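You operate a simulated robot arm through the tools that you are given. There is no shell and no other tool.

Carry out the task below with a simulated robot arm. There is one attempt and no reset: what you move stays moved.

## Task
Put things in order on the top of the packing table. At the end: the yellow marker (marked "UNDER") stands where the white tag pack stood; the white order card from the top of the packing table stands where the yellow marker stood; the green pad stands where the white order card stood; the white tag pack from the top of the packing table is in the small blue crate; whatever was shut is shut again. Leave all else as you found it, and nothing knocked over.
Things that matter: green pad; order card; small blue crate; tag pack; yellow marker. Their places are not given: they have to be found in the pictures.

Only the result counts: the job must be done as asked and must still hold three seconds after the hand-in. Knocking over, shifting, dropping, spilling or breaking anything else fails it.

## Robot
A 7-joint arm with a two-finger parallel gripper, fixed in place. Base frame: the origin is at the foot of the arm, x ahead of it, y to its left, z up; the work surface is at about z = 0. Readings come in mm, degrees, newtons and seconds.
With the tool pointing down near the work surface it reaches from about 240 to 620 mm from the base axis. Its first joint turns from -66.0 to 66.0 degrees. Payload 2.6 kg.
Tool frame: the origin (TCP) lies between the finger pads and is the grasp point; the fingertips stand 30 mm ahead of it; z points along the fingers, y is the line along which they close. The gripper opens to 94 mm. The fingers are 28 mm wide and 10 mm thick; the gripper's body (50 by 96 mm) begins 55 mm behind the TCP.
Orientation is that of the tool frame in the base frame, as [roll, pitch, yaw] about the fixed x, y, z axes, in that order (R = Rz(yaw) Ry(pitch) Rx(roll)). With the fingers straight down and closing along the base's y, the tool's x points along the base's -x, its y along +y and its z along -z.

## Interface
- The arm moves only by the tool step_arm. Its argument "commands" is a list of rows, each a list of 7 numbers: the shift along the tool's x, y, z in units of 25 mm (1.0 is 25 mm), then the turn, a rotation vector about the tool's x, y, z in units of 8 degrees (1.0 is 8 degrees), then the gripper command, from -1 (shut) to 1 (fully open), values between in proportion. In form: [[x, y, z, rx, ry, rz, jaw], ...]. A call has 1 to 20 rows; each row shifts and turns the commanded pose from where the row before left it, along the tool's axes as they then stand. A call with a number of a shift or a turn outside -1 to 1 is refused whole. Rows are played at 5 a second. More than 50 mm and 8.6 degrees between two rows, or a gripper value outside its range, and nothing of the call is played. A pose out of reach is approached as far as the arm can. The call stops where the force on the tool passes 40 N (or 10 N more than at its start, if that is more) or the arm is blocked; 0.2 s more then pass. The fingers move at their own pace (about 72 mm/s each) and stop on an object; they squeeze with about 38 N. The grip force told is the motor's: it shows also when the fingers shut on nothing. Time passes only in rows, and 0.2 s behind the last, so rows that do not move let the fingers close. The reply holds the time, the measured pose of the TCP, the force on the tool along the base axes, the opening and the grip force, in the units named above and with some noise, with the torque about the TCP (base axes, N m) and any sound that the robot's microphone picked up, and new pictures: "pictures" is both (left out), scene, wrist or none.
- Cameras (640 x 400 px; columns grow to the right, rows downward): "scene" is fixed at [55.9, 456.9, 561.8]; the picture's right is [-0.57, -0.82, 0.00], its down [-0.45, 0.31, -0.84] and it looks along [0.69, -0.48, -0.54] (base axes); focal length 224 px, centre (320, 200). "wrist" rides on the gripper at [76, 14, -103] in the tool frame; the picture's right is [-0.18, 0.98, 0.00], its down [-0.75, -0.14, -0.64] and it looks along [-0.63, -0.12, 0.77] (tool axes); focal length 243 px, centre (320, 200).
- probe_pixels(camera, pixels): for up to 12 pixels [column, row] of the newest picture of that camera ("zoom" is the newest enlarged one), the place [x, y, z] in the base frame of the surface seen there, good to about 2 mm, but the place of the scene camera against the robot may be out by one fixed shift of up to 12 mm in any direction. No time passes.
- zoom(camera, box): a new picture of the part [left, top, right, bottom] of that camera's present view, enlarged. No time passes.
- sign_off(): hands the job in; it is judged then, once.

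Unless the task says otherwise, let go and move clear before handing in.

The tools are called after "Call:" as name(argument=value, ...) on one line, values as JSON. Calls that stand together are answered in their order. step_arm: Moves the arm, as the interface text tells. Its arguments: {"type":"object","properties":{"commands":{"type":"array","items":{"type":"array","items":{"type":"number"}}},"pictures":{"type":"string","enum":["both","scene","wrist","none"]}},"required":["commands"]} The other tools are called the same way: probe_pixels (camera, pixels) gives the place of the surface under pixels of a picture; zoom (camera, box) takes an enlarged picture of a part of a camera's view; sign_off () hands the job in.

At the start:

```text
clock: 0.0
eef_pos: [291.5, 50.1, 431.2]
ee_rot: [179.9, 0.0, -180.0]
contact_force: [0.6, -0.4, -0.1]
moment: [-0.01, -0.03, 0.01]
gripper_width: 93.8
finger_force: 0.0
```

scene: 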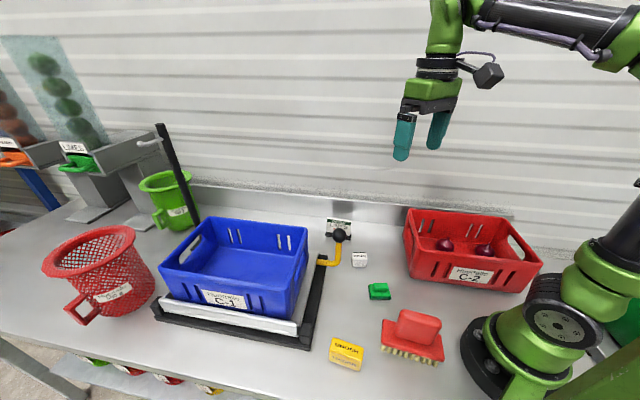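
wrist: 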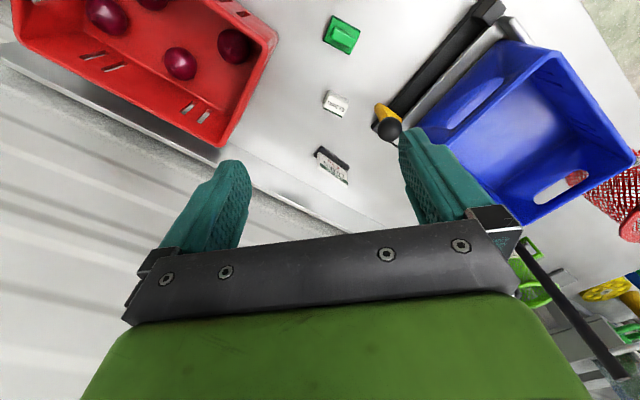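

The scene shows a yellow block near (347,353), a white item near (360,259), a green pad near (379,291), a card near (338,230), and a blue crate near (235,265). I'll zoom in to identify each one.

Call:
zoom(camera="scene", box=[300, 200, 460, 300])

Call:
zoom(camera="scene", box=[140, 200, 340, 360])

Call:
zoom(camera="scene", box=[300, 270, 460, 400])

Call:
zoom(camera="wrist", box=[260, 0, 480, 200])

```text
4.00 times, centred on (380, 250) of scene
```

zoom: 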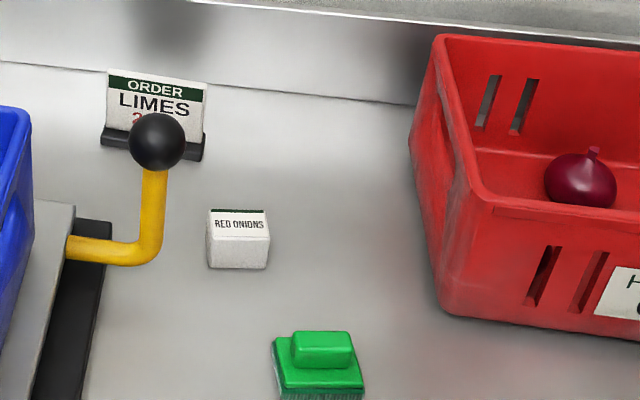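

```text
2.50 times, centred on (240, 280) of scene
```

zoom: 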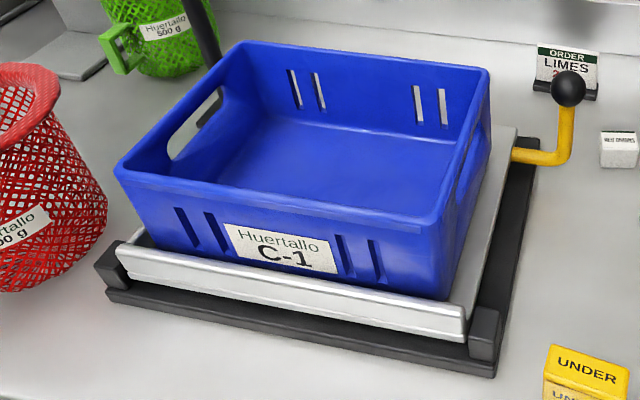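

```text
3.08 times, centred on (380, 335) of scene
```

zoom: 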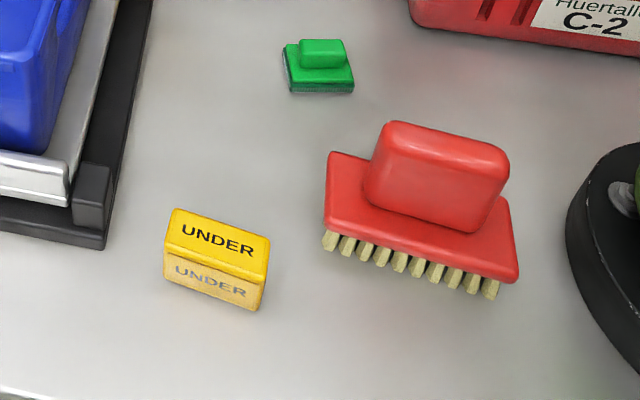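

```text
2.00 times, centred on (370, 100) of wrist
```

zoom: 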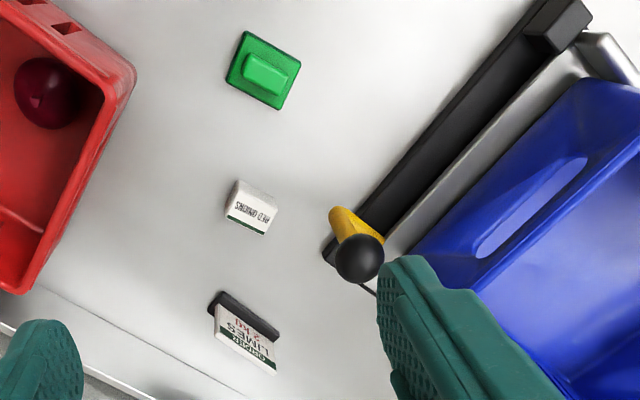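

The tag pack ("RED ONIONS") is at scene (360,259), the order card in its black foot at (338,230), the green pad at (379,291) and the yellow marker at (347,353). The blue crate C-1 sits on a tray with a lever. I'll probe these in both cameras.

Call:
probe_pixels(camera="wrist", pixels=[[341, 32], [336, 102], [332, 165], [340, 45], [320, 60], [390, 130], [400, 90], [460, 110], [540, 110], [530, 55], [408, 195], [240, 20]])

Call:
probe_pixels(camera="scene", pixels=[[381, 287], [360, 255], [338, 222], [347, 345], [346, 360], [341, 235], [235, 265], [303, 235], [245, 220], [295, 312], [162, 262], [415, 330]])

Call:
zoom(camera="scene", box=[0, 30, 220, 200])

Call:
zoom(camera="scene", box=[0, 300, 260, 400])

Call:
zoom(camera="scene", box=[440, 190, 640, 400])

```text
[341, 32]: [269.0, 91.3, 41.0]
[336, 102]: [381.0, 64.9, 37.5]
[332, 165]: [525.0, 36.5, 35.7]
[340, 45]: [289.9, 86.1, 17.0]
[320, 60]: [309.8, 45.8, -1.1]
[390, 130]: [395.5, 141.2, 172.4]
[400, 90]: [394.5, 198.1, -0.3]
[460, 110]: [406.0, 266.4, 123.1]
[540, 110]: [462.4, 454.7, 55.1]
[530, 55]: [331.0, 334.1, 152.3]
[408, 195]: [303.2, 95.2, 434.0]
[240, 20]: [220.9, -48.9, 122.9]
```

```text
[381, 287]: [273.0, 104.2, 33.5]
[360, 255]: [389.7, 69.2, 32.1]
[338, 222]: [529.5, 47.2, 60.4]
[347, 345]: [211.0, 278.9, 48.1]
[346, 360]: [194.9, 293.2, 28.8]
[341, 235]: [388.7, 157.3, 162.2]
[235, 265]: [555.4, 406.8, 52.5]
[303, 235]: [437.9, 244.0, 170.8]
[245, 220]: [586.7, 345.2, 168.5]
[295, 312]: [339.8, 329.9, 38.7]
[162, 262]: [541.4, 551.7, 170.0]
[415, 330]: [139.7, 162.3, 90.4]
```

```text
2.35 times, centred on (110, 115) of scene
```

zoom: 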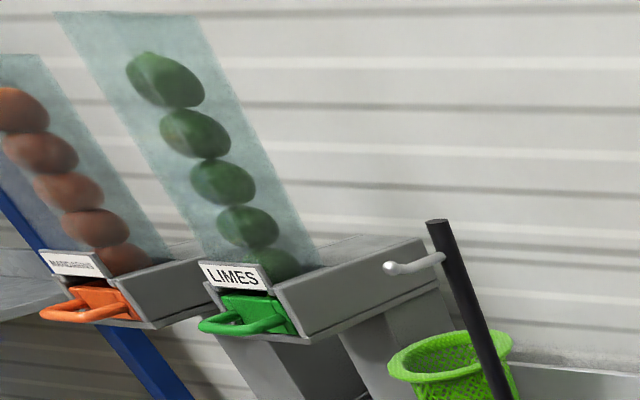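

```text
2.46 times, centred on (130, 350) of scene
```

zoom: 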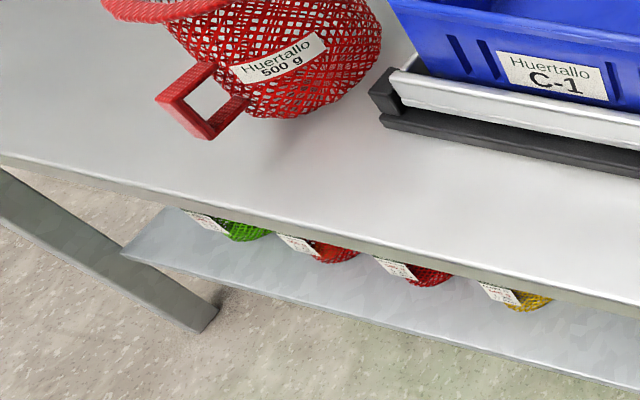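

```text
1.90 times, centred on (540, 295) of scene
```

zoom: 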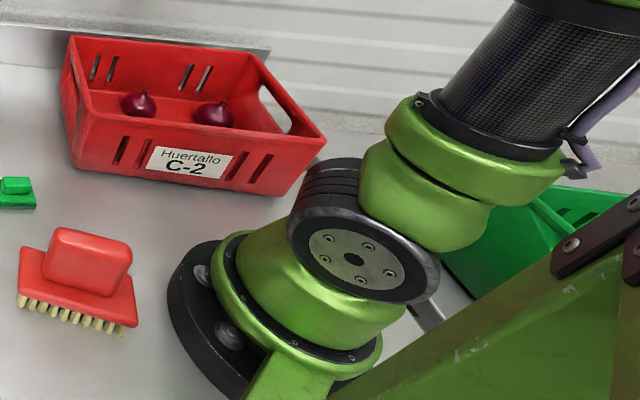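

No hidden blue crate is visible so far, only C-1. I'll zoom the wrist view on the tag pack, card and pad to measure their edges.

Call:
zoom(camera="wrist", box=[300, 75, 380, 125])

Call:
probe_pixels(camera="zoom", pixels=[[200, 200], [240, 200], [280, 200], [320, 200], [360, 200], [300, 160], [300, 240], [280, 280], [340, 280], [400, 200]])

```text
8.00 times, centred on (340, 100) of wrist
```

zoom: 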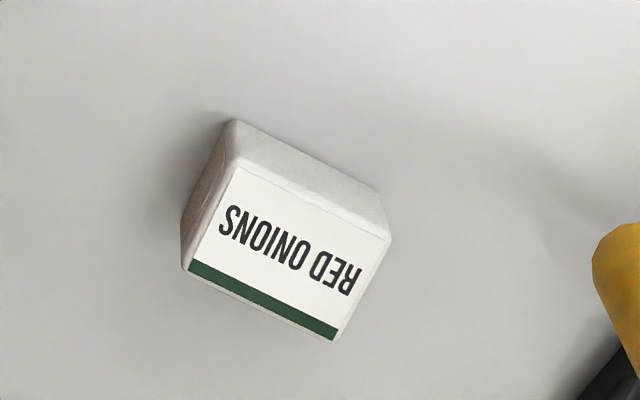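

```text
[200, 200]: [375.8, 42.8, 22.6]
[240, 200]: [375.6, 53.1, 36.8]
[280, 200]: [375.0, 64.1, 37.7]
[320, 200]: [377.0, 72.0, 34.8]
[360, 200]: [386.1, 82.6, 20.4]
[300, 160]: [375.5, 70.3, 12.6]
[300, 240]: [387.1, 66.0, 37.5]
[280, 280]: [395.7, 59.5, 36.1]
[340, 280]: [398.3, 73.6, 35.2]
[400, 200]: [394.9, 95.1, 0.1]
```

The tag pack's top face is at about z=36. I'll probe its corners, then zoom on the card and pad.

Call:
probe_pixels(camera="zoom", pixels=[[243, 174], [382, 242], [333, 332], [192, 264], [312, 206], [262, 300], [232, 130], [370, 192], [210, 170], [186, 240], [225, 115], [392, 225]])

Call:
zoom(camera="wrist", box=[292, 140, 372, 190])

Call:
probe_pixels(camera="zoom", pixels=[[200, 100], [320, 150], [200, 150], [240, 170], [350, 250], [400, 190], [260, 220], [420, 260], [320, 200], [450, 200], [100, 100], [180, 120]])

```text
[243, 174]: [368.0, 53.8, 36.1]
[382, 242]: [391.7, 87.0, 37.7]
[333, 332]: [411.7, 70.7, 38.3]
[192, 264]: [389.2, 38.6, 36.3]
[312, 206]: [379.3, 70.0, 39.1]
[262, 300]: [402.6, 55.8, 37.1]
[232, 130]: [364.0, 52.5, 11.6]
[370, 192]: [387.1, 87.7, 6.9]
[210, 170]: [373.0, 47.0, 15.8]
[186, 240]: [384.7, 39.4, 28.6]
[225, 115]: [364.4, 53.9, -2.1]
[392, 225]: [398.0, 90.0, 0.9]
```

```text
8.00 times, centred on (332, 165) of wrist
```

zoom: 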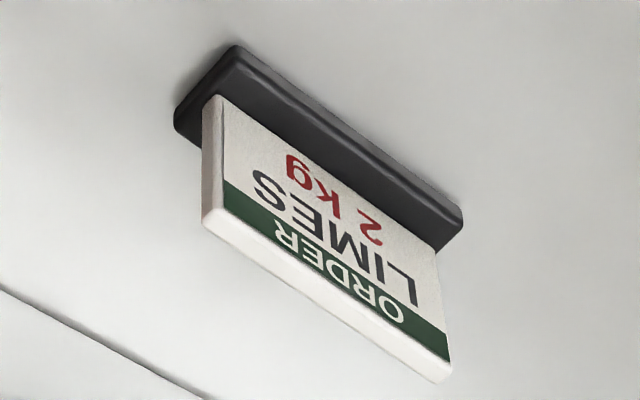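

```text
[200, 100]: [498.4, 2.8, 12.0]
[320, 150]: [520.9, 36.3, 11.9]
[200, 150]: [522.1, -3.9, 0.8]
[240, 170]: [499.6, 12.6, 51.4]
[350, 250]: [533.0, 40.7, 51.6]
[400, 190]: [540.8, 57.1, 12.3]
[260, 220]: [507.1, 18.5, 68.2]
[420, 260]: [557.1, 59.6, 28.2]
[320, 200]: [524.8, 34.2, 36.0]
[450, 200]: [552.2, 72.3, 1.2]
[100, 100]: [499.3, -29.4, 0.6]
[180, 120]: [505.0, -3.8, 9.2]
```

The tag pack's centre is about (390,62.5), with its long axis at about 54° and a 42×28 footprint 36 high. The order card has a black foot and a similar orientation, so I'll probe its corners and then the green pad.

Call:
probe_pixels(camera="zoom", pixels=[[236, 60], [455, 215], [183, 112], [440, 240], [212, 215], [228, 205], [440, 375], [446, 345], [330, 300], [213, 110], [218, 102], [437, 260]])

Call:
zoom(camera="wrist", box=[301, 7, 381, 57])

Call:
probe_pixels(camera="zoom", pixels=[[280, 200], [320, 200], [360, 200], [320, 160], [320, 240], [320, 280], [240, 200], [400, 200], [320, 120], [200, 200], [440, 200], [280, 120]])

```text
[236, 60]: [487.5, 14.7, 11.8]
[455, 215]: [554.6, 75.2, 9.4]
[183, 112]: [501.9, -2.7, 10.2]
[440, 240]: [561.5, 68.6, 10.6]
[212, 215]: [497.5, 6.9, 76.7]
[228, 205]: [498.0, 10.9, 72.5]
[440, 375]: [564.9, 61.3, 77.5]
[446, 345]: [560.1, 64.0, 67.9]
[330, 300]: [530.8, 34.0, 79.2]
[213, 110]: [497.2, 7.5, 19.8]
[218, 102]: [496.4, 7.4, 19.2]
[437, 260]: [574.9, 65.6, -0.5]
```

```text
8.00 times, centred on (341, 32) of wrist
```

zoom: 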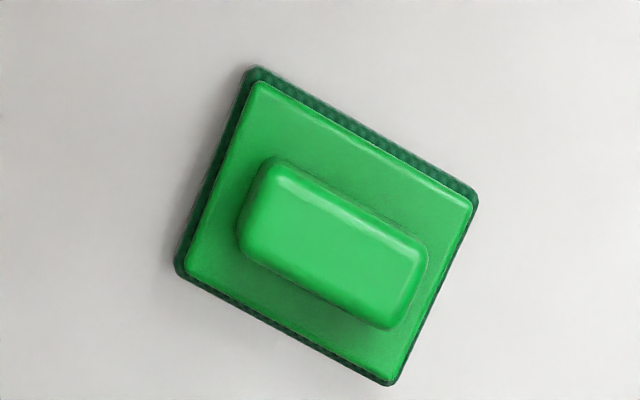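

```text
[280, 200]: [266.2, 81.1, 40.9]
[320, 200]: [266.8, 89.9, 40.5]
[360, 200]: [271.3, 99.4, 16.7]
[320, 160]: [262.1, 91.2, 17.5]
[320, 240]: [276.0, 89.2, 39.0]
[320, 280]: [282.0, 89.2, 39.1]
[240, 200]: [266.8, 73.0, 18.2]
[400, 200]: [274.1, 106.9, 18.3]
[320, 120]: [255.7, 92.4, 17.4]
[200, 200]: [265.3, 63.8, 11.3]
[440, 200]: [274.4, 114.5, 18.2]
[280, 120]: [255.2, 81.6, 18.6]
```

The card's foot is about 90×25 mm, centred near (526.5,39), with its long axis at about 40°. The panel top is at about z=79. Next are the pad corners, plus scene probes of the same objects to get the scene camera's offset.

Call:
probe_pixels(camera="zoom", pixels=[[282, 180], [415, 255], [385, 315], [247, 235], [333, 245], [258, 90], [465, 212], [390, 372], [192, 266], [250, 72], [180, 265], [390, 384]])

Call:
zoom(camera="scene", box=[340, 245, 420, 305])

Call:
probe_pixels(camera="zoom", pixels=[[100, 60], [200, 60], [110, 90], [150, 90], [190, 90], [260, 290], [340, 290], [300, 300], [280, 320], [230, 340], [350, 330], [400, 200]])

```text
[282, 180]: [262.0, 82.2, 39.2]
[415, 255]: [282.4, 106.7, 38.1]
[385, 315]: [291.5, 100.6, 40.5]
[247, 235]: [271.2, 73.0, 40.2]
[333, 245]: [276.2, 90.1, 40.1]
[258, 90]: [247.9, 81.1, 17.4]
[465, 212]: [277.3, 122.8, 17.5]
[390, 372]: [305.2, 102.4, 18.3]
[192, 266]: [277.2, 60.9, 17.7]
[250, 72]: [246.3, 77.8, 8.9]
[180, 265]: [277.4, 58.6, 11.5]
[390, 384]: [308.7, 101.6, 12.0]
```

```text
6.67 times, centred on (380, 275) of scene
```

zoom: 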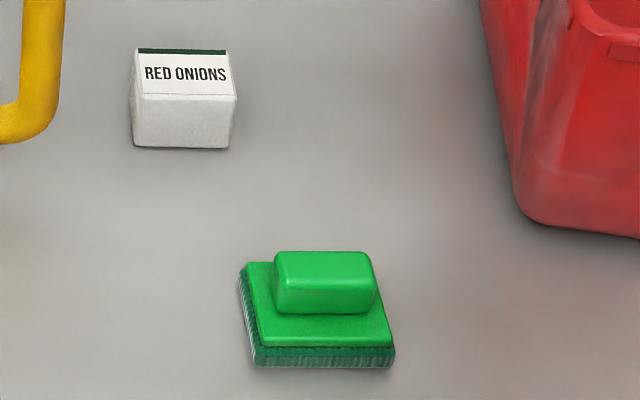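

```text
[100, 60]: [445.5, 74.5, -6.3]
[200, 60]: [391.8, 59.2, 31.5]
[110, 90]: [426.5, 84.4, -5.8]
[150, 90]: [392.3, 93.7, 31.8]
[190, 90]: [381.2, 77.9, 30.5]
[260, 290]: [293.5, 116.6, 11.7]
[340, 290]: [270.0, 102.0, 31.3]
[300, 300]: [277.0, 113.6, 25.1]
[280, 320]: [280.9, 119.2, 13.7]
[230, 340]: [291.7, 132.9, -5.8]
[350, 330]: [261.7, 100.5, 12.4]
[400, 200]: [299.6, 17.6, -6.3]
```

Scene table probes read z≈-6, so the scene camera's z is about 6 mm low. The pad is centred at (277,91), with its handle about 36×17 along 54° and its top at z=40. I'll swing the arm 44° left at this height so the wrist camera can see the yellow marker and the crate.

Call:
step_arm(commands=[[0.167, 0.809, 0, 0, 0, -0.5, 1], [0.167, 0.809, 0, 0, 0, -0.5, 1], [0.167, 0.809, 0, 0, 0, -0.5, 1], [0.167, 0.809, 0, 0, 0, -0.5, 1], [0.167, 0.809, 0, 0, 0, -0.5, 1], [0.167, 0.809, 0, 0, 0, -0.5, 1], [0.167, 0.809, 0, 0, 0, -0.5, 1], [0.167, 0.809, 0, 0, 0, -0.5, 1], [0.167, 0.809, 0, 0, 0, -0.5, 1], [0.167, 0.809, 0, 0, 0, -0.5, 1], [0.167, 0.809, 0, 0, 0, -0.5, 1], [0, 0, 0, 0, 0, 0, 1]])

```text
clock: 2.6
eef_pos: [174.9, 238.0, 430.7]
ee_rot: [179.9, 0.0, -136.0]
contact_force: [-0.3, 0.3, -1.0]
moment: [0.01, -0.01, 0.03]
gripper_width: 94.1
finger_force: 0.1
```

scene: 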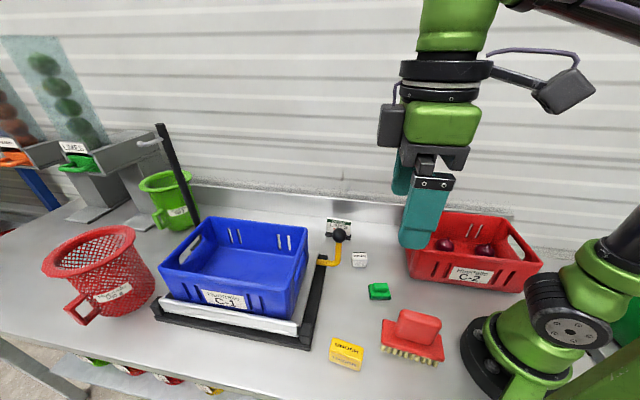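
wrist: 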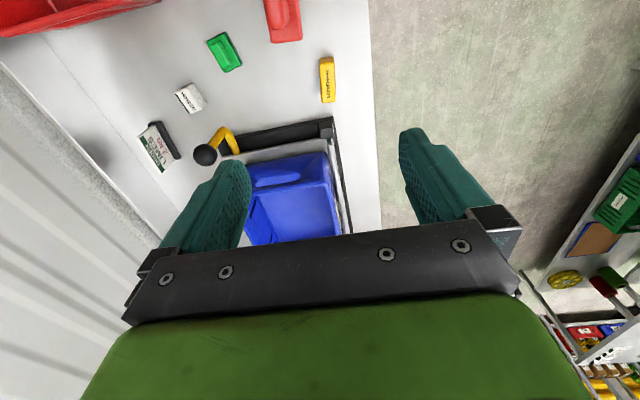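

The wrist camera now shows the marker at (327,80), along with the crate and the lever. I'll zoom in and probe the marker edges.

Call:
zoom(camera="wrist", box=[287, 55, 367, 105])

Call:
probe_pixels(camera="zoom", pixels=[[320, 120], [320, 160], [320, 200], [320, 240], [320, 280], [290, 200], [280, 200], [350, 200], [360, 200], [380, 200], [320, 320], [320, 80]])

Call:
zoom(camera="wrist", box=[180, 100, 360, 250])

Call:
zoom(camera="wrist", box=[500, 140, 640, 400])

```text
8.00 times, centred on (327, 80) of wrist
```

zoom: 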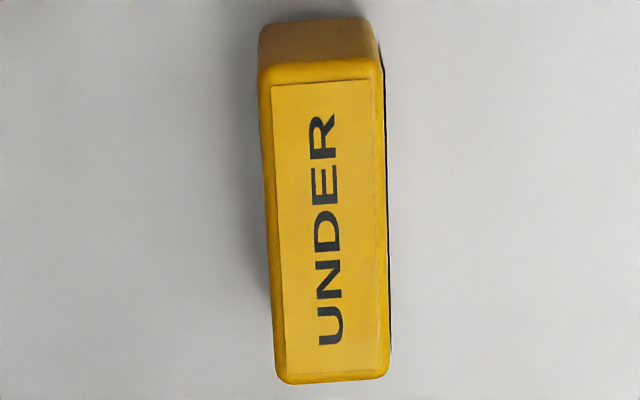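

```text
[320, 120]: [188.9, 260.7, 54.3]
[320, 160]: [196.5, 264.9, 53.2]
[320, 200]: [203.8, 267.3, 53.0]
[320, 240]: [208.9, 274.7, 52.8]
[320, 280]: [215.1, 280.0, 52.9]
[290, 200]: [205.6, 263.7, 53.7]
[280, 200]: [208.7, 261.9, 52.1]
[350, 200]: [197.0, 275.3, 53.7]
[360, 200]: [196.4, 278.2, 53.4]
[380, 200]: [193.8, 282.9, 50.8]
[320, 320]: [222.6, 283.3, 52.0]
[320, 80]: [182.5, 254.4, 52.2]
```

```text
2.67 times, centred on (270, 175) of wrist
```

zoom: 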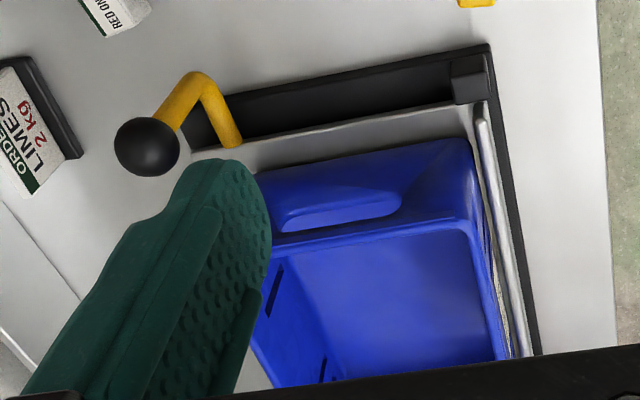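

```text
1.54 times, centred on (570, 270) of wrist
```

zoom: 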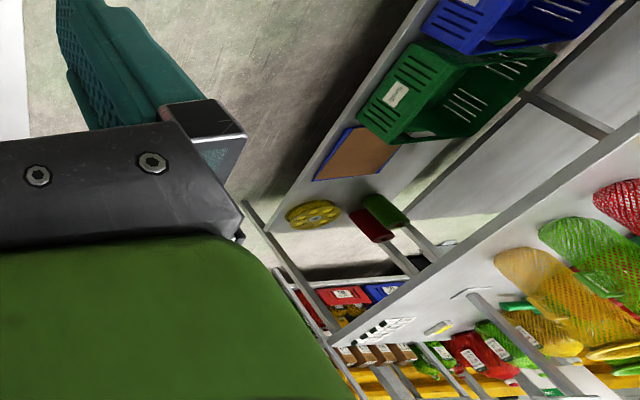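

I'll probe the marker corners and the crate floor and walls.

Call:
probe_pixels(camera="wrist", pixels=[[321.25, 65.25], [333.75, 64.5], [334.75, 100.5], [322.9, 101.5], [321.5, 58.5], [334, 60], [327.5, 83], [335.6, 90]])

Call:
probe_pixels(camera="wrist", pixels=[[300, 200], [290, 220], [310, 230], [270, 225], [325, 215], [315, 192], [262, 199], [317, 188], [311, 157], [275, 190], [205, 155], [240, 150]])

Call:
zoom(camera="scene", box=[310, 320, 390, 380])

```text
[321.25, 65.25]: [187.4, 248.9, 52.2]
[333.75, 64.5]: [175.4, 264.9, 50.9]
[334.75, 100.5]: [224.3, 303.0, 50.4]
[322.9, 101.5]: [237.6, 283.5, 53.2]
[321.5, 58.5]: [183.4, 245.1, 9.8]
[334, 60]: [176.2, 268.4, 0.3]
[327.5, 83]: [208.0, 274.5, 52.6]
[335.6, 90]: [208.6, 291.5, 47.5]
```

```text
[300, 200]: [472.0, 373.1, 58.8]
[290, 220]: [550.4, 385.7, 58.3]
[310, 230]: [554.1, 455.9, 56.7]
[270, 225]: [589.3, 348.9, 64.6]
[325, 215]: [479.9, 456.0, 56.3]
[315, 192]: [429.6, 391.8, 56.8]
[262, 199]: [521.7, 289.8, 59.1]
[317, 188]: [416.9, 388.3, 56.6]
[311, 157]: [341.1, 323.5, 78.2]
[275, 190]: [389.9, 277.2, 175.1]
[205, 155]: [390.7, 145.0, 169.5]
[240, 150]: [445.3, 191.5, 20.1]
```

```text
6.67 times, centred on (350, 350) of scene
```

zoom: 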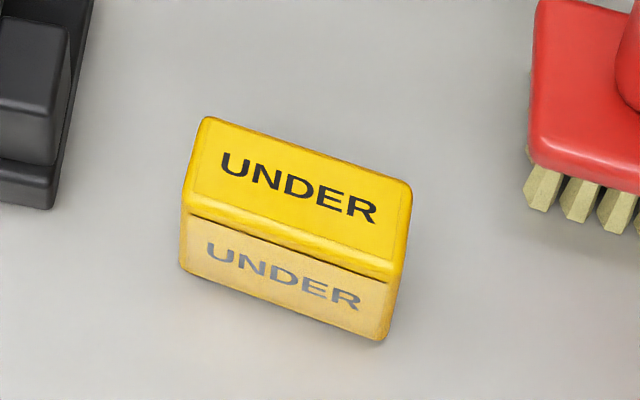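

The marker's centre is about (206.5,275), with its long axis at about 36°; it measures about 64×25 and 53 high. The crate floor is at z≈57 and the rim at about 175. I'll probe the marker top and crate rim through the scene camera to work out its fixed shift.

Call:
probe_pixels(camera="zoom", pixels=[[206, 124], [405, 188], [392, 272], [190, 206], [300, 200], [380, 336], [184, 266], [100, 300], [500, 320]])

Call:
probe_pixels(camera="scene", pixels=[[204, 219], [305, 231], [290, 297], [163, 265], [280, 227], [301, 260], [220, 280], [225, 255], [270, 265], [192, 265], [286, 285], [299, 245]])

Call:
probe_pixels(camera="scene", pixels=[[409, 210], [411, 265], [416, 276], [540, 264], [510, 222], [460, 213], [530, 290], [338, 232], [322, 259], [338, 262], [310, 320], [302, 345]])

```text
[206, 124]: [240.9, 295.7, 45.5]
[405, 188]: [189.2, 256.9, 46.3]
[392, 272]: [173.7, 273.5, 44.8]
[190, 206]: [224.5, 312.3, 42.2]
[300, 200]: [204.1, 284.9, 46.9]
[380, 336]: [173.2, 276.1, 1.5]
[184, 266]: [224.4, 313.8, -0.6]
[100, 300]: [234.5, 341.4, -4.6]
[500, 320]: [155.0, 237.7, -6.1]
```

```text
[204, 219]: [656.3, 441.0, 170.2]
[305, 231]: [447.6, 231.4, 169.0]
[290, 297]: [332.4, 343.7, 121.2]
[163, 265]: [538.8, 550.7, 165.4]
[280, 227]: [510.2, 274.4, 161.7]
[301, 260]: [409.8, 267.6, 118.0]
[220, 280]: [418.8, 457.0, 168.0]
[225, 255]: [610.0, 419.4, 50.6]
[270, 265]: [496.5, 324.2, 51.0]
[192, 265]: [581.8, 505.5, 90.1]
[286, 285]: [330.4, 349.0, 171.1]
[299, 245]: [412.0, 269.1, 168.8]
```

```text
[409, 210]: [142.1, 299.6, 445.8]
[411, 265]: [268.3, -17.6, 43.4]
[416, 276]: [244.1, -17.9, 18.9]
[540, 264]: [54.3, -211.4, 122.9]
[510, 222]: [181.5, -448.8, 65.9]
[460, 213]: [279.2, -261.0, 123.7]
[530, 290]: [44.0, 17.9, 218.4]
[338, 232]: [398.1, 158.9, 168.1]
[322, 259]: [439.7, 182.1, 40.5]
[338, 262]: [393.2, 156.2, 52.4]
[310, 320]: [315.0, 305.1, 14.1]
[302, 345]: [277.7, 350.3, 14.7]
```

Comparing the marker in both cameras gives a scene correction of about (-1,-9.5,+6). The crate rim is about 293×194 at 45°, centred near (492,383), and the lever knob is near (395,148,165). First I'll go above the tag pack at (390,62.5), turned so the fingers close across its short side (tool turned 54° from its starting yaw).

Call:
step_arm(commands=[[0, 0, 0, 0, 0, -0.625, 0.3], [0, 0, 0, 0, 0, -0.625, 0.3], [0.052, -0.924, 0.569, 0, 0, 0, 0.3], [0.052, -0.924, 0.569, 0, 0, 0, 0.3], [0.052, -0.924, 0.569, 0, 0, 0, 0.3], [0.052, -0.924, 0.569, 0, 0, 0, 0.3], [0.052, -0.924, 0.569, 0, 0, 0, 0.3], [0.052, -0.924, 0.569, 0, 0, 0, 0.3], [0.052, -0.924, 0.569, 0, 0, 0, 0.3], [0.052, -0.924, 0.569, 0, 0, 0, 0.3], [0.052, -0.924, 0.569, 0, 0, 0, 0.3], [0.052, -0.924, 0.569, 0, 0, 0, 0.3], [0.052, -0.924, 0.569, 0, 0, 0, 0.3], [0.052, -0.924, 0.569, 0, 0, 0, 0.3], [0, 0, 0, 0, 0, 0, 0.3]])

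```text
clock: 5.8
eef_pos: [390.2, 61.2, 260.8]
ee_rot: [-180.0, 0.0, -126.0]
contact_force: [-0.3, -0.2, 0.2]
moment: [-0.03, 0.0, -0.03]
gripper_width: 61.3
finger_force: 0.0
```

scene: 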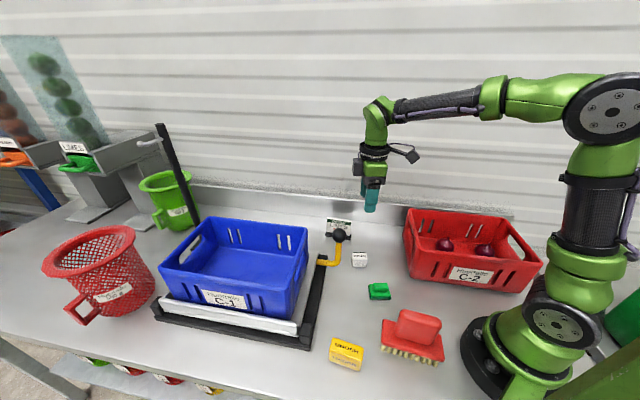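
wrist: 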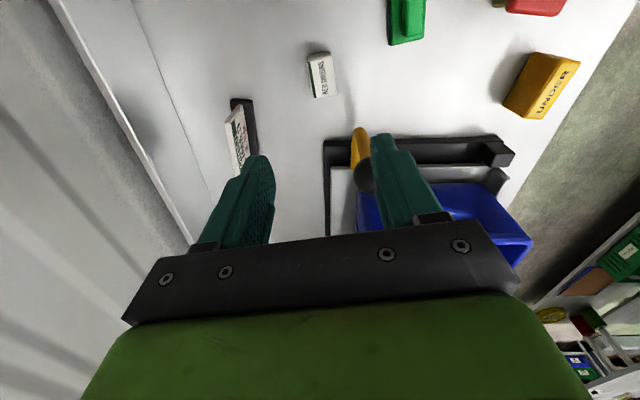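

The TCP is above the tag pack, seen at wrist (320,75). I'll re-measure the pack from this closer view before descending, and check where the backsplash is.

Call:
zoom(camera="wrist", box=[280, 50, 360, 100])

Call:
zoom(camera="wrist", box=[190, 80, 310, 200])

Call:
probe_pixels(camera="wrist", pixels=[[160, 60], [150, 130], [130, 120], [110, 100], [210, 170], [180, 200]])

```text
8.00 times, centred on (320, 75) of wrist
```

zoom: 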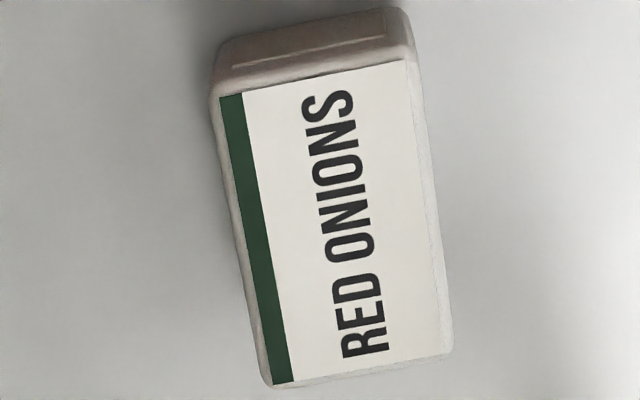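

```text
3.33 times, centred on (250, 140) of wrist
```

zoom: 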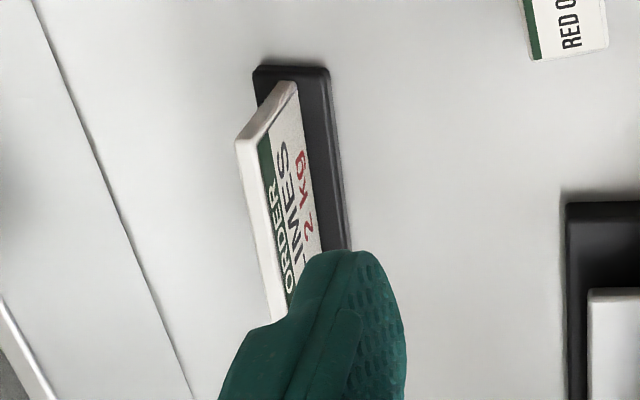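

```text
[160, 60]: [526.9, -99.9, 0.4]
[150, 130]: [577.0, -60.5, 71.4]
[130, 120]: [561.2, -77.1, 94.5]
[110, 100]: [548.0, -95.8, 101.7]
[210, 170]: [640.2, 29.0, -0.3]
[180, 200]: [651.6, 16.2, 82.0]
```

I'll probe the tag's corners in the wrist view, converting zoom coordinates to wrist pixels.

Call:
probe_pixels(camera="wrist", pixels=[[307.9, 62.4], [330.0, 58.1], [335.5, 93.8], [314.8, 97.4], [320, 78], [308, 63.5], [331.5, 60], [327.5, 52.5], [308, 55.5], [334, 75], [311, 78]])

```text
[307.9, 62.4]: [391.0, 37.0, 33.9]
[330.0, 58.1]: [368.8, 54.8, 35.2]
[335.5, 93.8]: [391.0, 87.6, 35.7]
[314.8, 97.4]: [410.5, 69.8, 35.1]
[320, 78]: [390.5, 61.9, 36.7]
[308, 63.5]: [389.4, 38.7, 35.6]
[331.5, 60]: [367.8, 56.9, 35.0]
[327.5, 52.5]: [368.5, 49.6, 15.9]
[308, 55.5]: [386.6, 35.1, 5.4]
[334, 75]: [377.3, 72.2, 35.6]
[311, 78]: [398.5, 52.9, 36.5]
```

The pack's centre is confirmed at (390.3,62.3), directly under the TCP. I'll descend to z≈39 with the fingers open around it.

Call:
step_arm(commands=[[-0.03, 0.025, 0.985, 0, 0, 0, 0.3], [0, 0, 0.985, 0, 0, 0, 0.3], [0, 0, 0.985, 0, 0, 0, 0.3], [0, 0, 0.985, 0, 0, 0, 0.3], [0, 0, 0.985, 0, 0, 0, 0.3], [0, 0, 0.985, 0, 0, 0, 0.3], [0, 0, 0.985, 0, 0, 0, 0.3], [0, 0, 0.985, 0, 0, 0, 0.3], [0, 0, 0.985, 0, 0, 0, 0.3], [0, 0, 0, 0, 0, 0, 0.3]])

```text
clock: 8.0
eef_pos: [390.3, 64.2, 39.4]
ee_rot: [179.9, 0.0, -126.0]
contact_force: [0.0, 0.1, -0.2]
moment: [0.01, 0.03, -0.01]
gripper_width: 60.9
finger_force: 0.0
```

scene: 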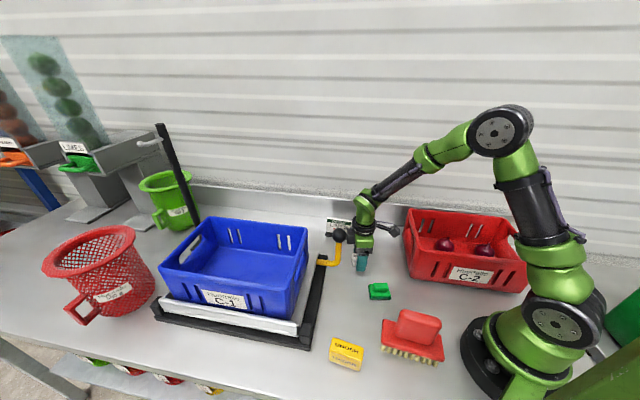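
wrist: 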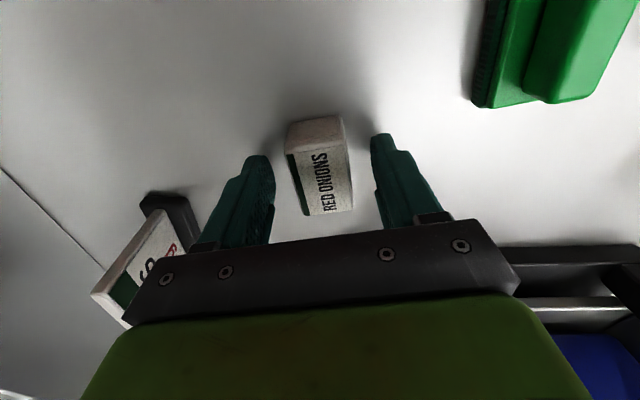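

The tag pack is between the fingers at wrist (320,165). I'll close on it and check the grip.

Call:
step_arm(commands=[[0, 0, 0, 0, 0, 0, 0], [0, 0, 0, 0, 0, 0, -0.5], [0, 0, 0, 0, 0, 0, -1], [0, 0, 0, 0, 0, 0, -1], [0, 0, 0, 0, 0, 0, -1], [0, 0, 0, 0, 0, 0, -1]], pictures="wrist")

```text
clock: 9.4
eef_pos: [391.5, 63.1, 41.1]
ee_rot: [-179.8, 0.1, -125.9]
contact_force: [-1.7, 1.3, 34.9]
moment: [0.01, 0.31, 0.0]
gripper_width: 30.8
finger_force: 37.8
```

wrist: 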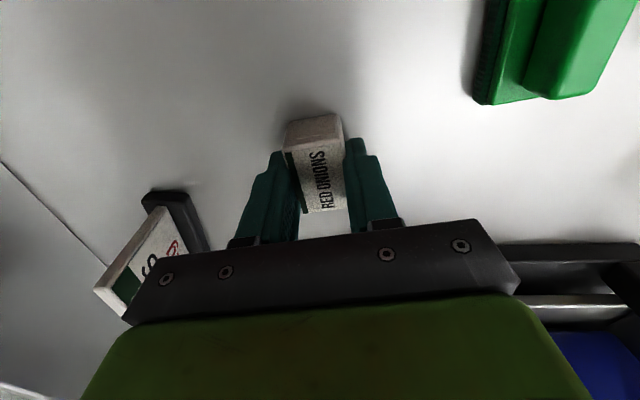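

The grip holds at 30.8 mm, but there's a 35 N upward push on the tool, possibly from tapered sides. I'll lift slowly and watch the forces.

Call:
step_arm(commands=[[0, 0, -0.2, 0, 0, 0, -1], [0, 0, -0.4, 0, 0, 0, -1], [0, 0, -0.6, 0, 0, 0, -1], [0, 0, 0, 0, 0, 0, -1]], pictures="both")

```text
clock: 10.4
eef_pos: [390.0, 62.3, 68.6]
ee_rot: [179.8, 0.0, -126.1]
contact_force: [0.1, 0.1, -0.9]
moment: [0.0, 0.02, -0.01]
gripper_width: 31.0
finger_force: 38.7
```

scene: 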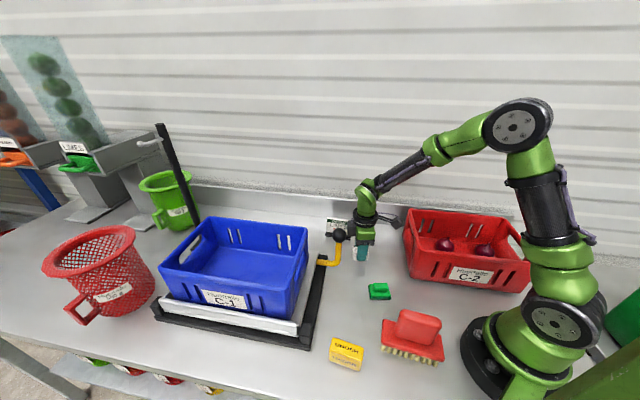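
wrist: 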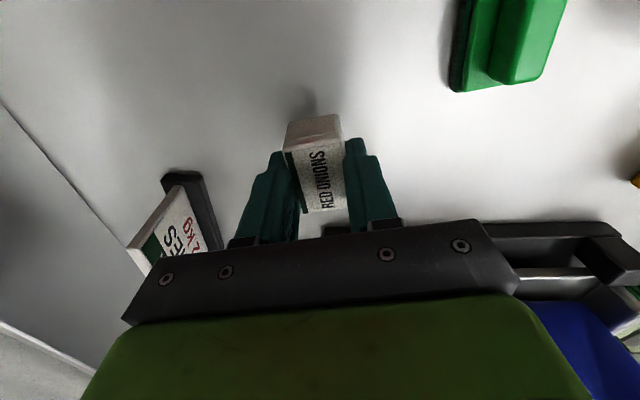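

The pack is held firmly with no residual force. I'll raise it to z≈265, clear of the rim and knob, and carry it over the crate to about (465,373).

Call:
step_arm(commands=[[0, 0, -0.98, 0, 0, 0, -1], [0, 0, -0.98, 0, 0, 0, -1], [0, 0, -0.98, 0, 0, 0, -1], [0, 0, -0.98, 0, 0, 0, -1], [0, 0, -0.98, 0, 0, 0, -1], [0, 0, -0.98, 0, 0, 0, -1], [0, 0, -0.98, 0, 0, 0, -1], [0, 0, -0.98, 0, 0, 0, -1], [0, 0, 0, 0, 0, 0, -1]], pictures="none")

Call:
step_arm(commands=[[-0.908, 0.376, 0, 0, 0, 0, -1], [-0.908, 0.376, 0, 0, 0, 0, -1], [-0.908, 0.376, 0, 0, 0, 0, -1], [-0.908, 0.376, 0, 0, 0, 0, -1], [-0.908, 0.376, 0, 0, 0, 0, -1], [-0.908, 0.376, 0, 0, 0, 0, -1], [-0.908, 0.376, 0, 0, 0, 0, -1], [-0.908, 0.376, 0, 0, 0, 0, -1], [-0.908, 0.376, 0, 0, 0, 0, -1], [-0.908, 0.376, 0, 0, 0, 0, -1], [-0.908, 0.376, 0, 0, 0, 0, -1], [-0.908, 0.376, 0, 0, 0, 0, -1], [-0.908, 0.376, 0, 0, 0, 0, -1], [0, 0, 0, 0, 0, 0, -1]], pictures="both")

```text
clock: 12.4
eef_pos: [389.9, 63.3, 265.3]
ee_rot: [-180.0, 0.1, -126.1]
contact_force: [-0.1, 0.2, -1.3]
moment: [0.01, 0.0, 0.0]
gripper_width: 31.1
finger_force: 38.1
```

```text
clock: 15.4
eef_pos: [452.2, 350.9, 262.1]
ee_rot: [-180.0, 0.1, -126.0]
contact_force: [-0.5, -0.2, 0.1]
moment: [-0.02, 0.0, 0.0]
gripper_width: 31.4
finger_force: 37.9
out of reach, approached as far as the arm can: row 12, 13
```

scene: 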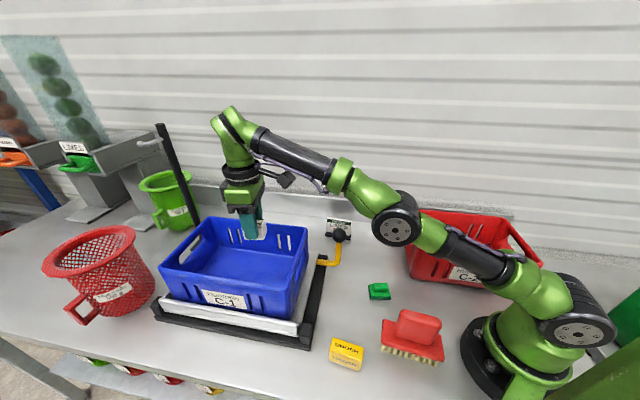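
wrist: 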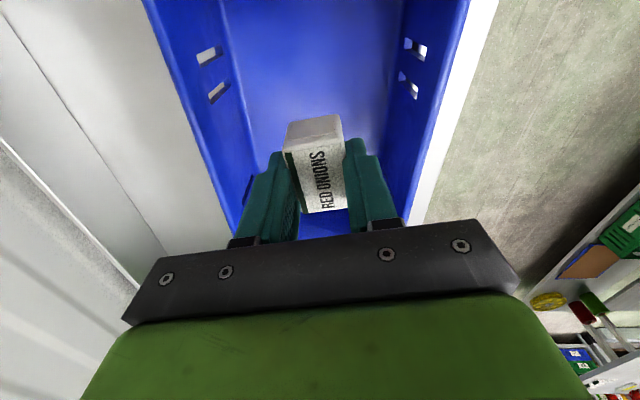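

Reach ran out at radius 572 at this height; the TCP is at (452,351,262), above the crate. I'll descend to about z=200 first, where reach is greater, and check the pose.

Call:
step_arm(commands=[[0, 0, 0.8, 0, 0, 0, -1], [0, 0, 0.8, 0, 0, 0, -1], [0, 0, 0.8, 0, 0, 0, -1], [0, 0, 0, 0, 0, 0, -1]], pictures="none")

```text
clock: 16.4
eef_pos: [467.6, 360.1, 208.4]
ee_rot: [179.9, 0.0, -126.0]
contact_force: [0.2, -0.2, -1.0]
moment: [0.02, 0.02, 0.01]
gripper_width: 30.7
finger_force: 38.3
out of reach, approached as far as the arm can: row 1, 2, 3
```

The TCP is now at (467.6,360,208), still over the crate interior. I'll continue down to about z=112.

Call:
step_arm(commands=[[0, 0, 0.8, 0, 0, 0, -1], [0, 0, 0.8, 0, 0, 0, -1], [0, 0, 0.8, 0, 0, 0, -1], [0, 0, 0.8, 0, 0, 0, -1], [0, 0, 0.5, 0, 0, 0, -1], [0, 0, 0, 0, 0, 0, -1]], pictures="both")

```text
clock: 17.8
eef_pos: [482.6, 374.4, 121.3]
ee_rot: [-180.0, -0.2, -126.0]
contact_force: [0.4, -0.1, -0.9]
moment: [-0.01, 0.01, -0.01]
gripper_width: 31.0
finger_force: 37.4
out of reach, approached as far as the arm can: row 1, 2, 3, 4
```

scene: 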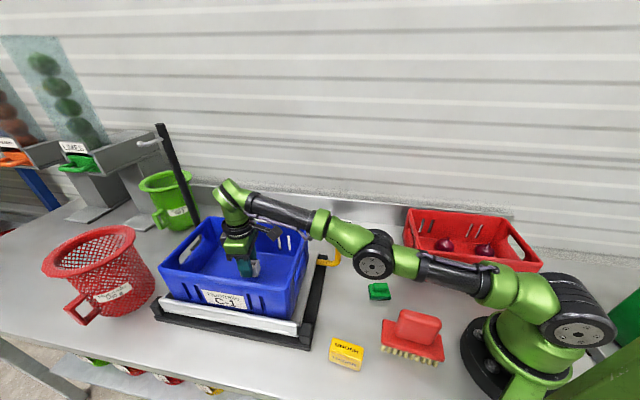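
wrist: 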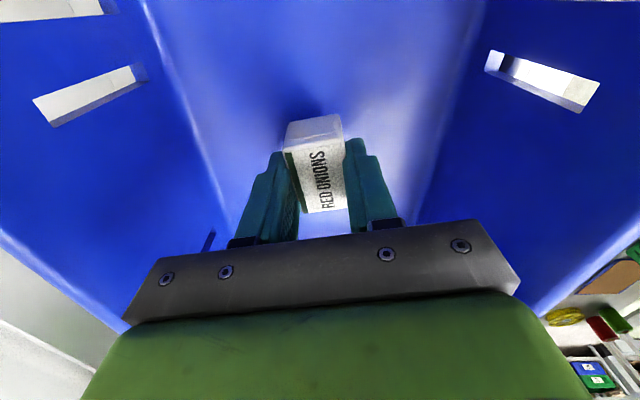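

The pack is well inside the crate at (483,374,121). I'll lower it gently in small steps toward the floor at z≈57, which should mean contact near TCP z≈98.

Call:
step_arm(commands=[[0, 0, 0.3, 0, 0, 0, -1], [0, 0, 0.25, 0, 0, 0, -1], [0, 0, 0.12, 0, 0, 0, -1], [0, 0, 0, 0, 0, 0, -1]], pictures="none")

```text
clock: 18.8
eef_pos: [484.4, 374.5, 105.0]
ee_rot: [-179.9, -0.2, -126.0]
contact_force: [1.4, 0.5, -0.7]
moment: [0.01, 0.02, 0.01]
gripper_width: 31.0
finger_force: 37.8
out of reach, approached as far as the arm can: row 1
```

Call:
step_arm(commands=[[0, 0, 0.1, 0, 0, 0, -1], [0, 0, 0.08, 0, 0, 0, -1], [0, 0, 0, 0, 0, 0, -1]], pictures="none")

```text
clock: 19.6
eef_pos: [485.3, 376.4, 99.0]
ee_rot: [180.0, -0.1, -126.0]
contact_force: [0.5, -1.1, -0.2]
moment: [-0.01, -0.07, -0.03]
gripper_width: 30.9
finger_force: 37.4
```

There's no contact yet at z=99. I'll keep going in 1.5 mm steps.

Call:
step_arm(commands=[[0, 0, 0.06, 0, 0, 0, -1], [0, 0, 0.06, 0, 0, 0, -1], [0, 0, 0, 0, 0, 0, -1]], pictures="wrist")

```text
clock: 20.4
eef_pos: [486.0, 377.4, 98.0]
ee_rot: [-179.9, 0.0, -126.0]
contact_force: [0.4, 0.1, 0.8]
moment: [0.02, 0.01, 0.02]
gripper_width: 31.0
finger_force: 37.8
```

wrist: 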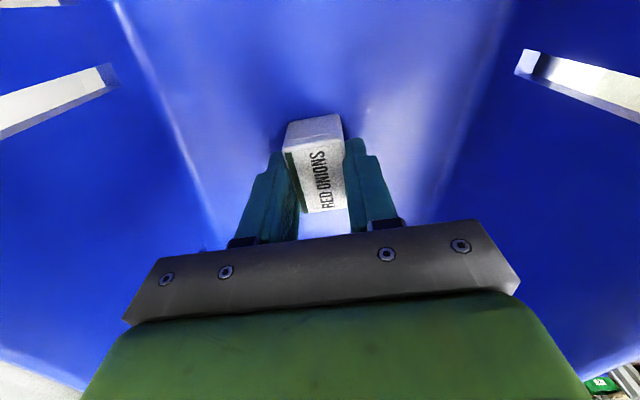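

Call:
step_arm(commands=[[0, 0, 0.06, 0, 0, 0, -1], [0, 0, 0.06, 0, 0, 0, -1], [0, 0, 0.06, 0, 0, 0, -1], [0, 0, 0, 0, 0, 0, -1]], pictures="none")

```text
clock: 21.4
eef_pos: [487.1, 378.1, 98.1]
ee_rot: [-179.8, 0.4, -126.0]
contact_force: [-4.6, -4.5, 29.8]
moment: [-0.44, 0.47, -0.08]
gripper_width: 31.0
finger_force: 38.4
```

The pack touched the floor at z≈98 with 30 N. I'll back off slightly, then open the fingers.

Call:
step_arm(commands=[[0, 0, -0.1, 0, 0, 0, -1], [0, 0, 0, 0, 0, 0, -1], [0, 0, 0, 0, 0, 0, -0.2], [0, 0, 0, 0, 0, 0, 0.1], [0, 0, 0, 0, 0, 0, 0.2], [0, 0, 0, 0, 0, 0, 0.2]], pictures="wrist")

```text
clock: 22.8
eef_pos: [485.9, 377.1, 96.1]
ee_rot: [180.0, -0.1, -126.0]
contact_force: [-0.7, 0.0, 1.0]
moment: [0.0, -0.03, -0.01]
gripper_width: 56.4
finger_force: 0.0
```

wrist: 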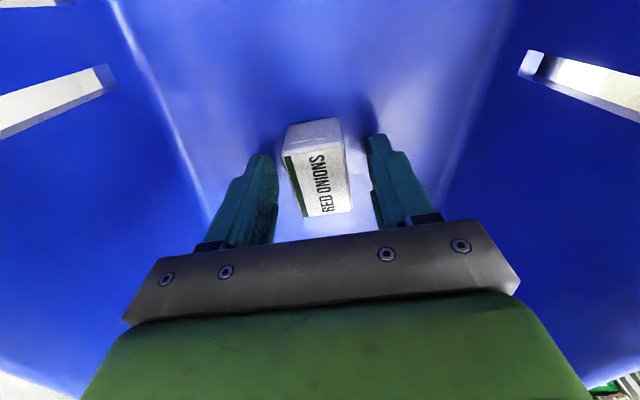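

The tag pack stands upright in the crate. I'll rise vertically, then move inward to clear the rim.

Call:
step_arm(commands=[[0, 0, -0.8, 0, 0, 0, 0.2], [0, 0, -0.8, 0, 0, 0, 0.2], [0, 0, -0.8, 0, 0, 0, 0.2], [0.3, 0, -0.8, 0, 0, 0, 0.2], [0.5, 0, -0.8, 0, 0, 0, 0.2], [0.5, 0, -0.8, 0, 0, 0, 0.2], [0.5, 0, -0.8, 0, 0, 0, 0.2], [0.5, 0, -0.8, 0, 0, 0, 0.2], [0, 0, 0, 0, 0, 0, 0.2]], pictures="both")

```text
clock: 24.8
eef_pos: [442.2, 330.5, 252.8]
ee_rot: [-180.0, -0.1, -125.9]
contact_force: [-0.2, 0.4, 1.3]
moment: [0.03, 0.03, -0.02]
gripper_width: 56.4
finger_force: 0.2
out of reach, approached as far as the arm can: row 2, 3
```

scene: 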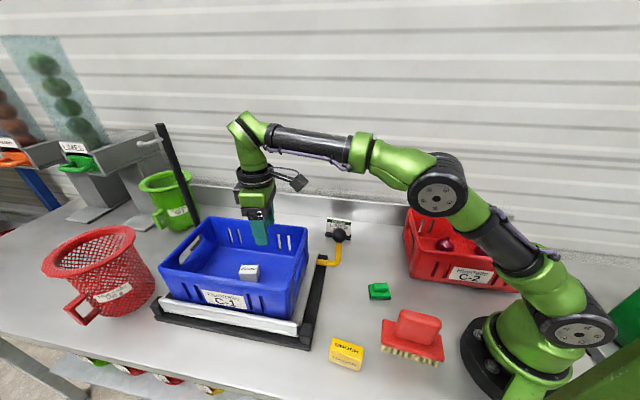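
wrist: 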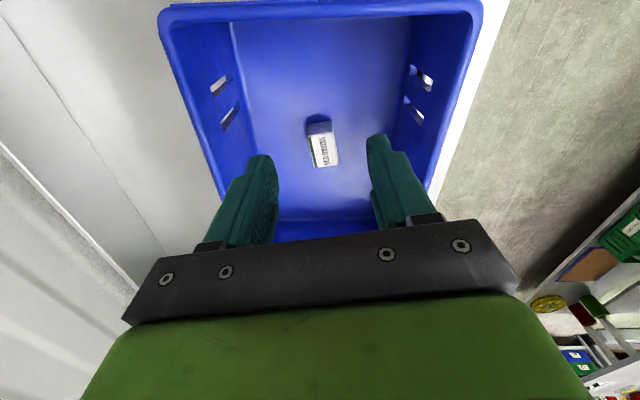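

The tag pack is in the crate at scene (248,271). I'll now go above the yellow marker at (206.5,275) with the tool turned 36° to match it.

Call:
step_arm(commands=[[0, 0, 0, 0, 0, 0.75, 0.2], [0, 0, 0, 0, 0, 0.75, 0.2], [0, 0, 0, 0, 0, 0.75, 0.2], [0.893, 0.375, 0, 0, 0, 0, 0.2], [0.893, 0.375, 0, 0, 0, 0, 0.2], [0.893, 0.375, 0, 0, 0, 0, 0.2], [0.893, 0.375, 0, 0, 0, 0, 0.2], [0.893, 0.375, 0, 0, 0, 0, 0.2], [0.893, 0.375, 0, 0, 0, 0, 0.2], [0.893, 0.375, 0, 0, 0, 0, 0.2], [0.893, 0.375, 0, 0, 0, 0, 0.2], [0.893, 0.375, 0, 0, 0, 0, 0.2], [0.893, 0.375, 0, 0, 0, 0, 0.2], [0, 0, 0, 0, 0, 0, 0.2]], pictures="both")

```text
clock: 27.8
eef_pos: [205.0, 276.5, 253.8]
ee_rot: [-180.0, 0.0, -144.0]
contact_force: [-1.3, 0.3, -0.3]
moment: [0.01, -0.01, -0.03]
gripper_width: 56.5
finger_force: 0.1
```

scene: 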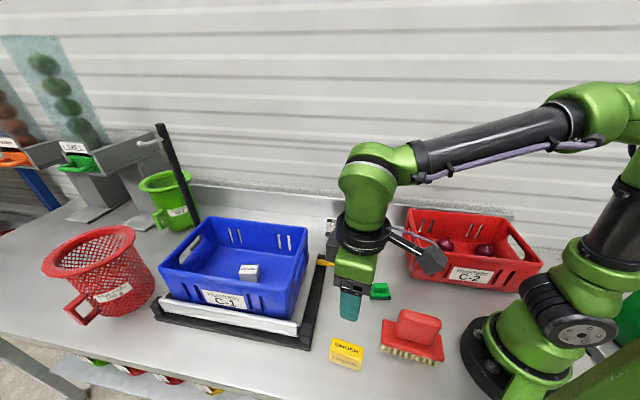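
wrist: 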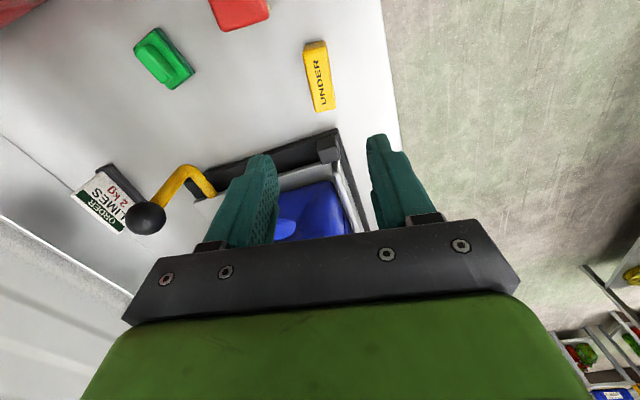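

The marker is at wrist (318,76). I'll zoom in to refine its centre and angle before descending.

Call:
zoom(camera="wrist", box=[278, 35, 358, 115])

Call:
probe_pixels(camera="wrist", pixels=[[306, 54.5], [326.5, 50.5], [334, 106], [315.5, 110], [318, 78], [305, 42], [327, 42], [322, 82], [312, 80]])

```text
5.00 times, centred on (318, 75) of wrist
```

zoom: 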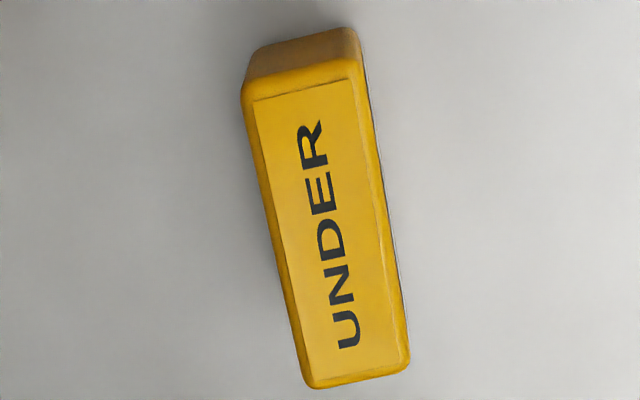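

```text
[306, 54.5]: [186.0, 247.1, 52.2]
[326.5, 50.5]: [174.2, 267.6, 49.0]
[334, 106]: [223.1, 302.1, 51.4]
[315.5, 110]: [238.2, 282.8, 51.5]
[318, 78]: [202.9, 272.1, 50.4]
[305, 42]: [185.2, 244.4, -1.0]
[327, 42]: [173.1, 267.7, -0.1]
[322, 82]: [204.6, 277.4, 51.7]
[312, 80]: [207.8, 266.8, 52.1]
```

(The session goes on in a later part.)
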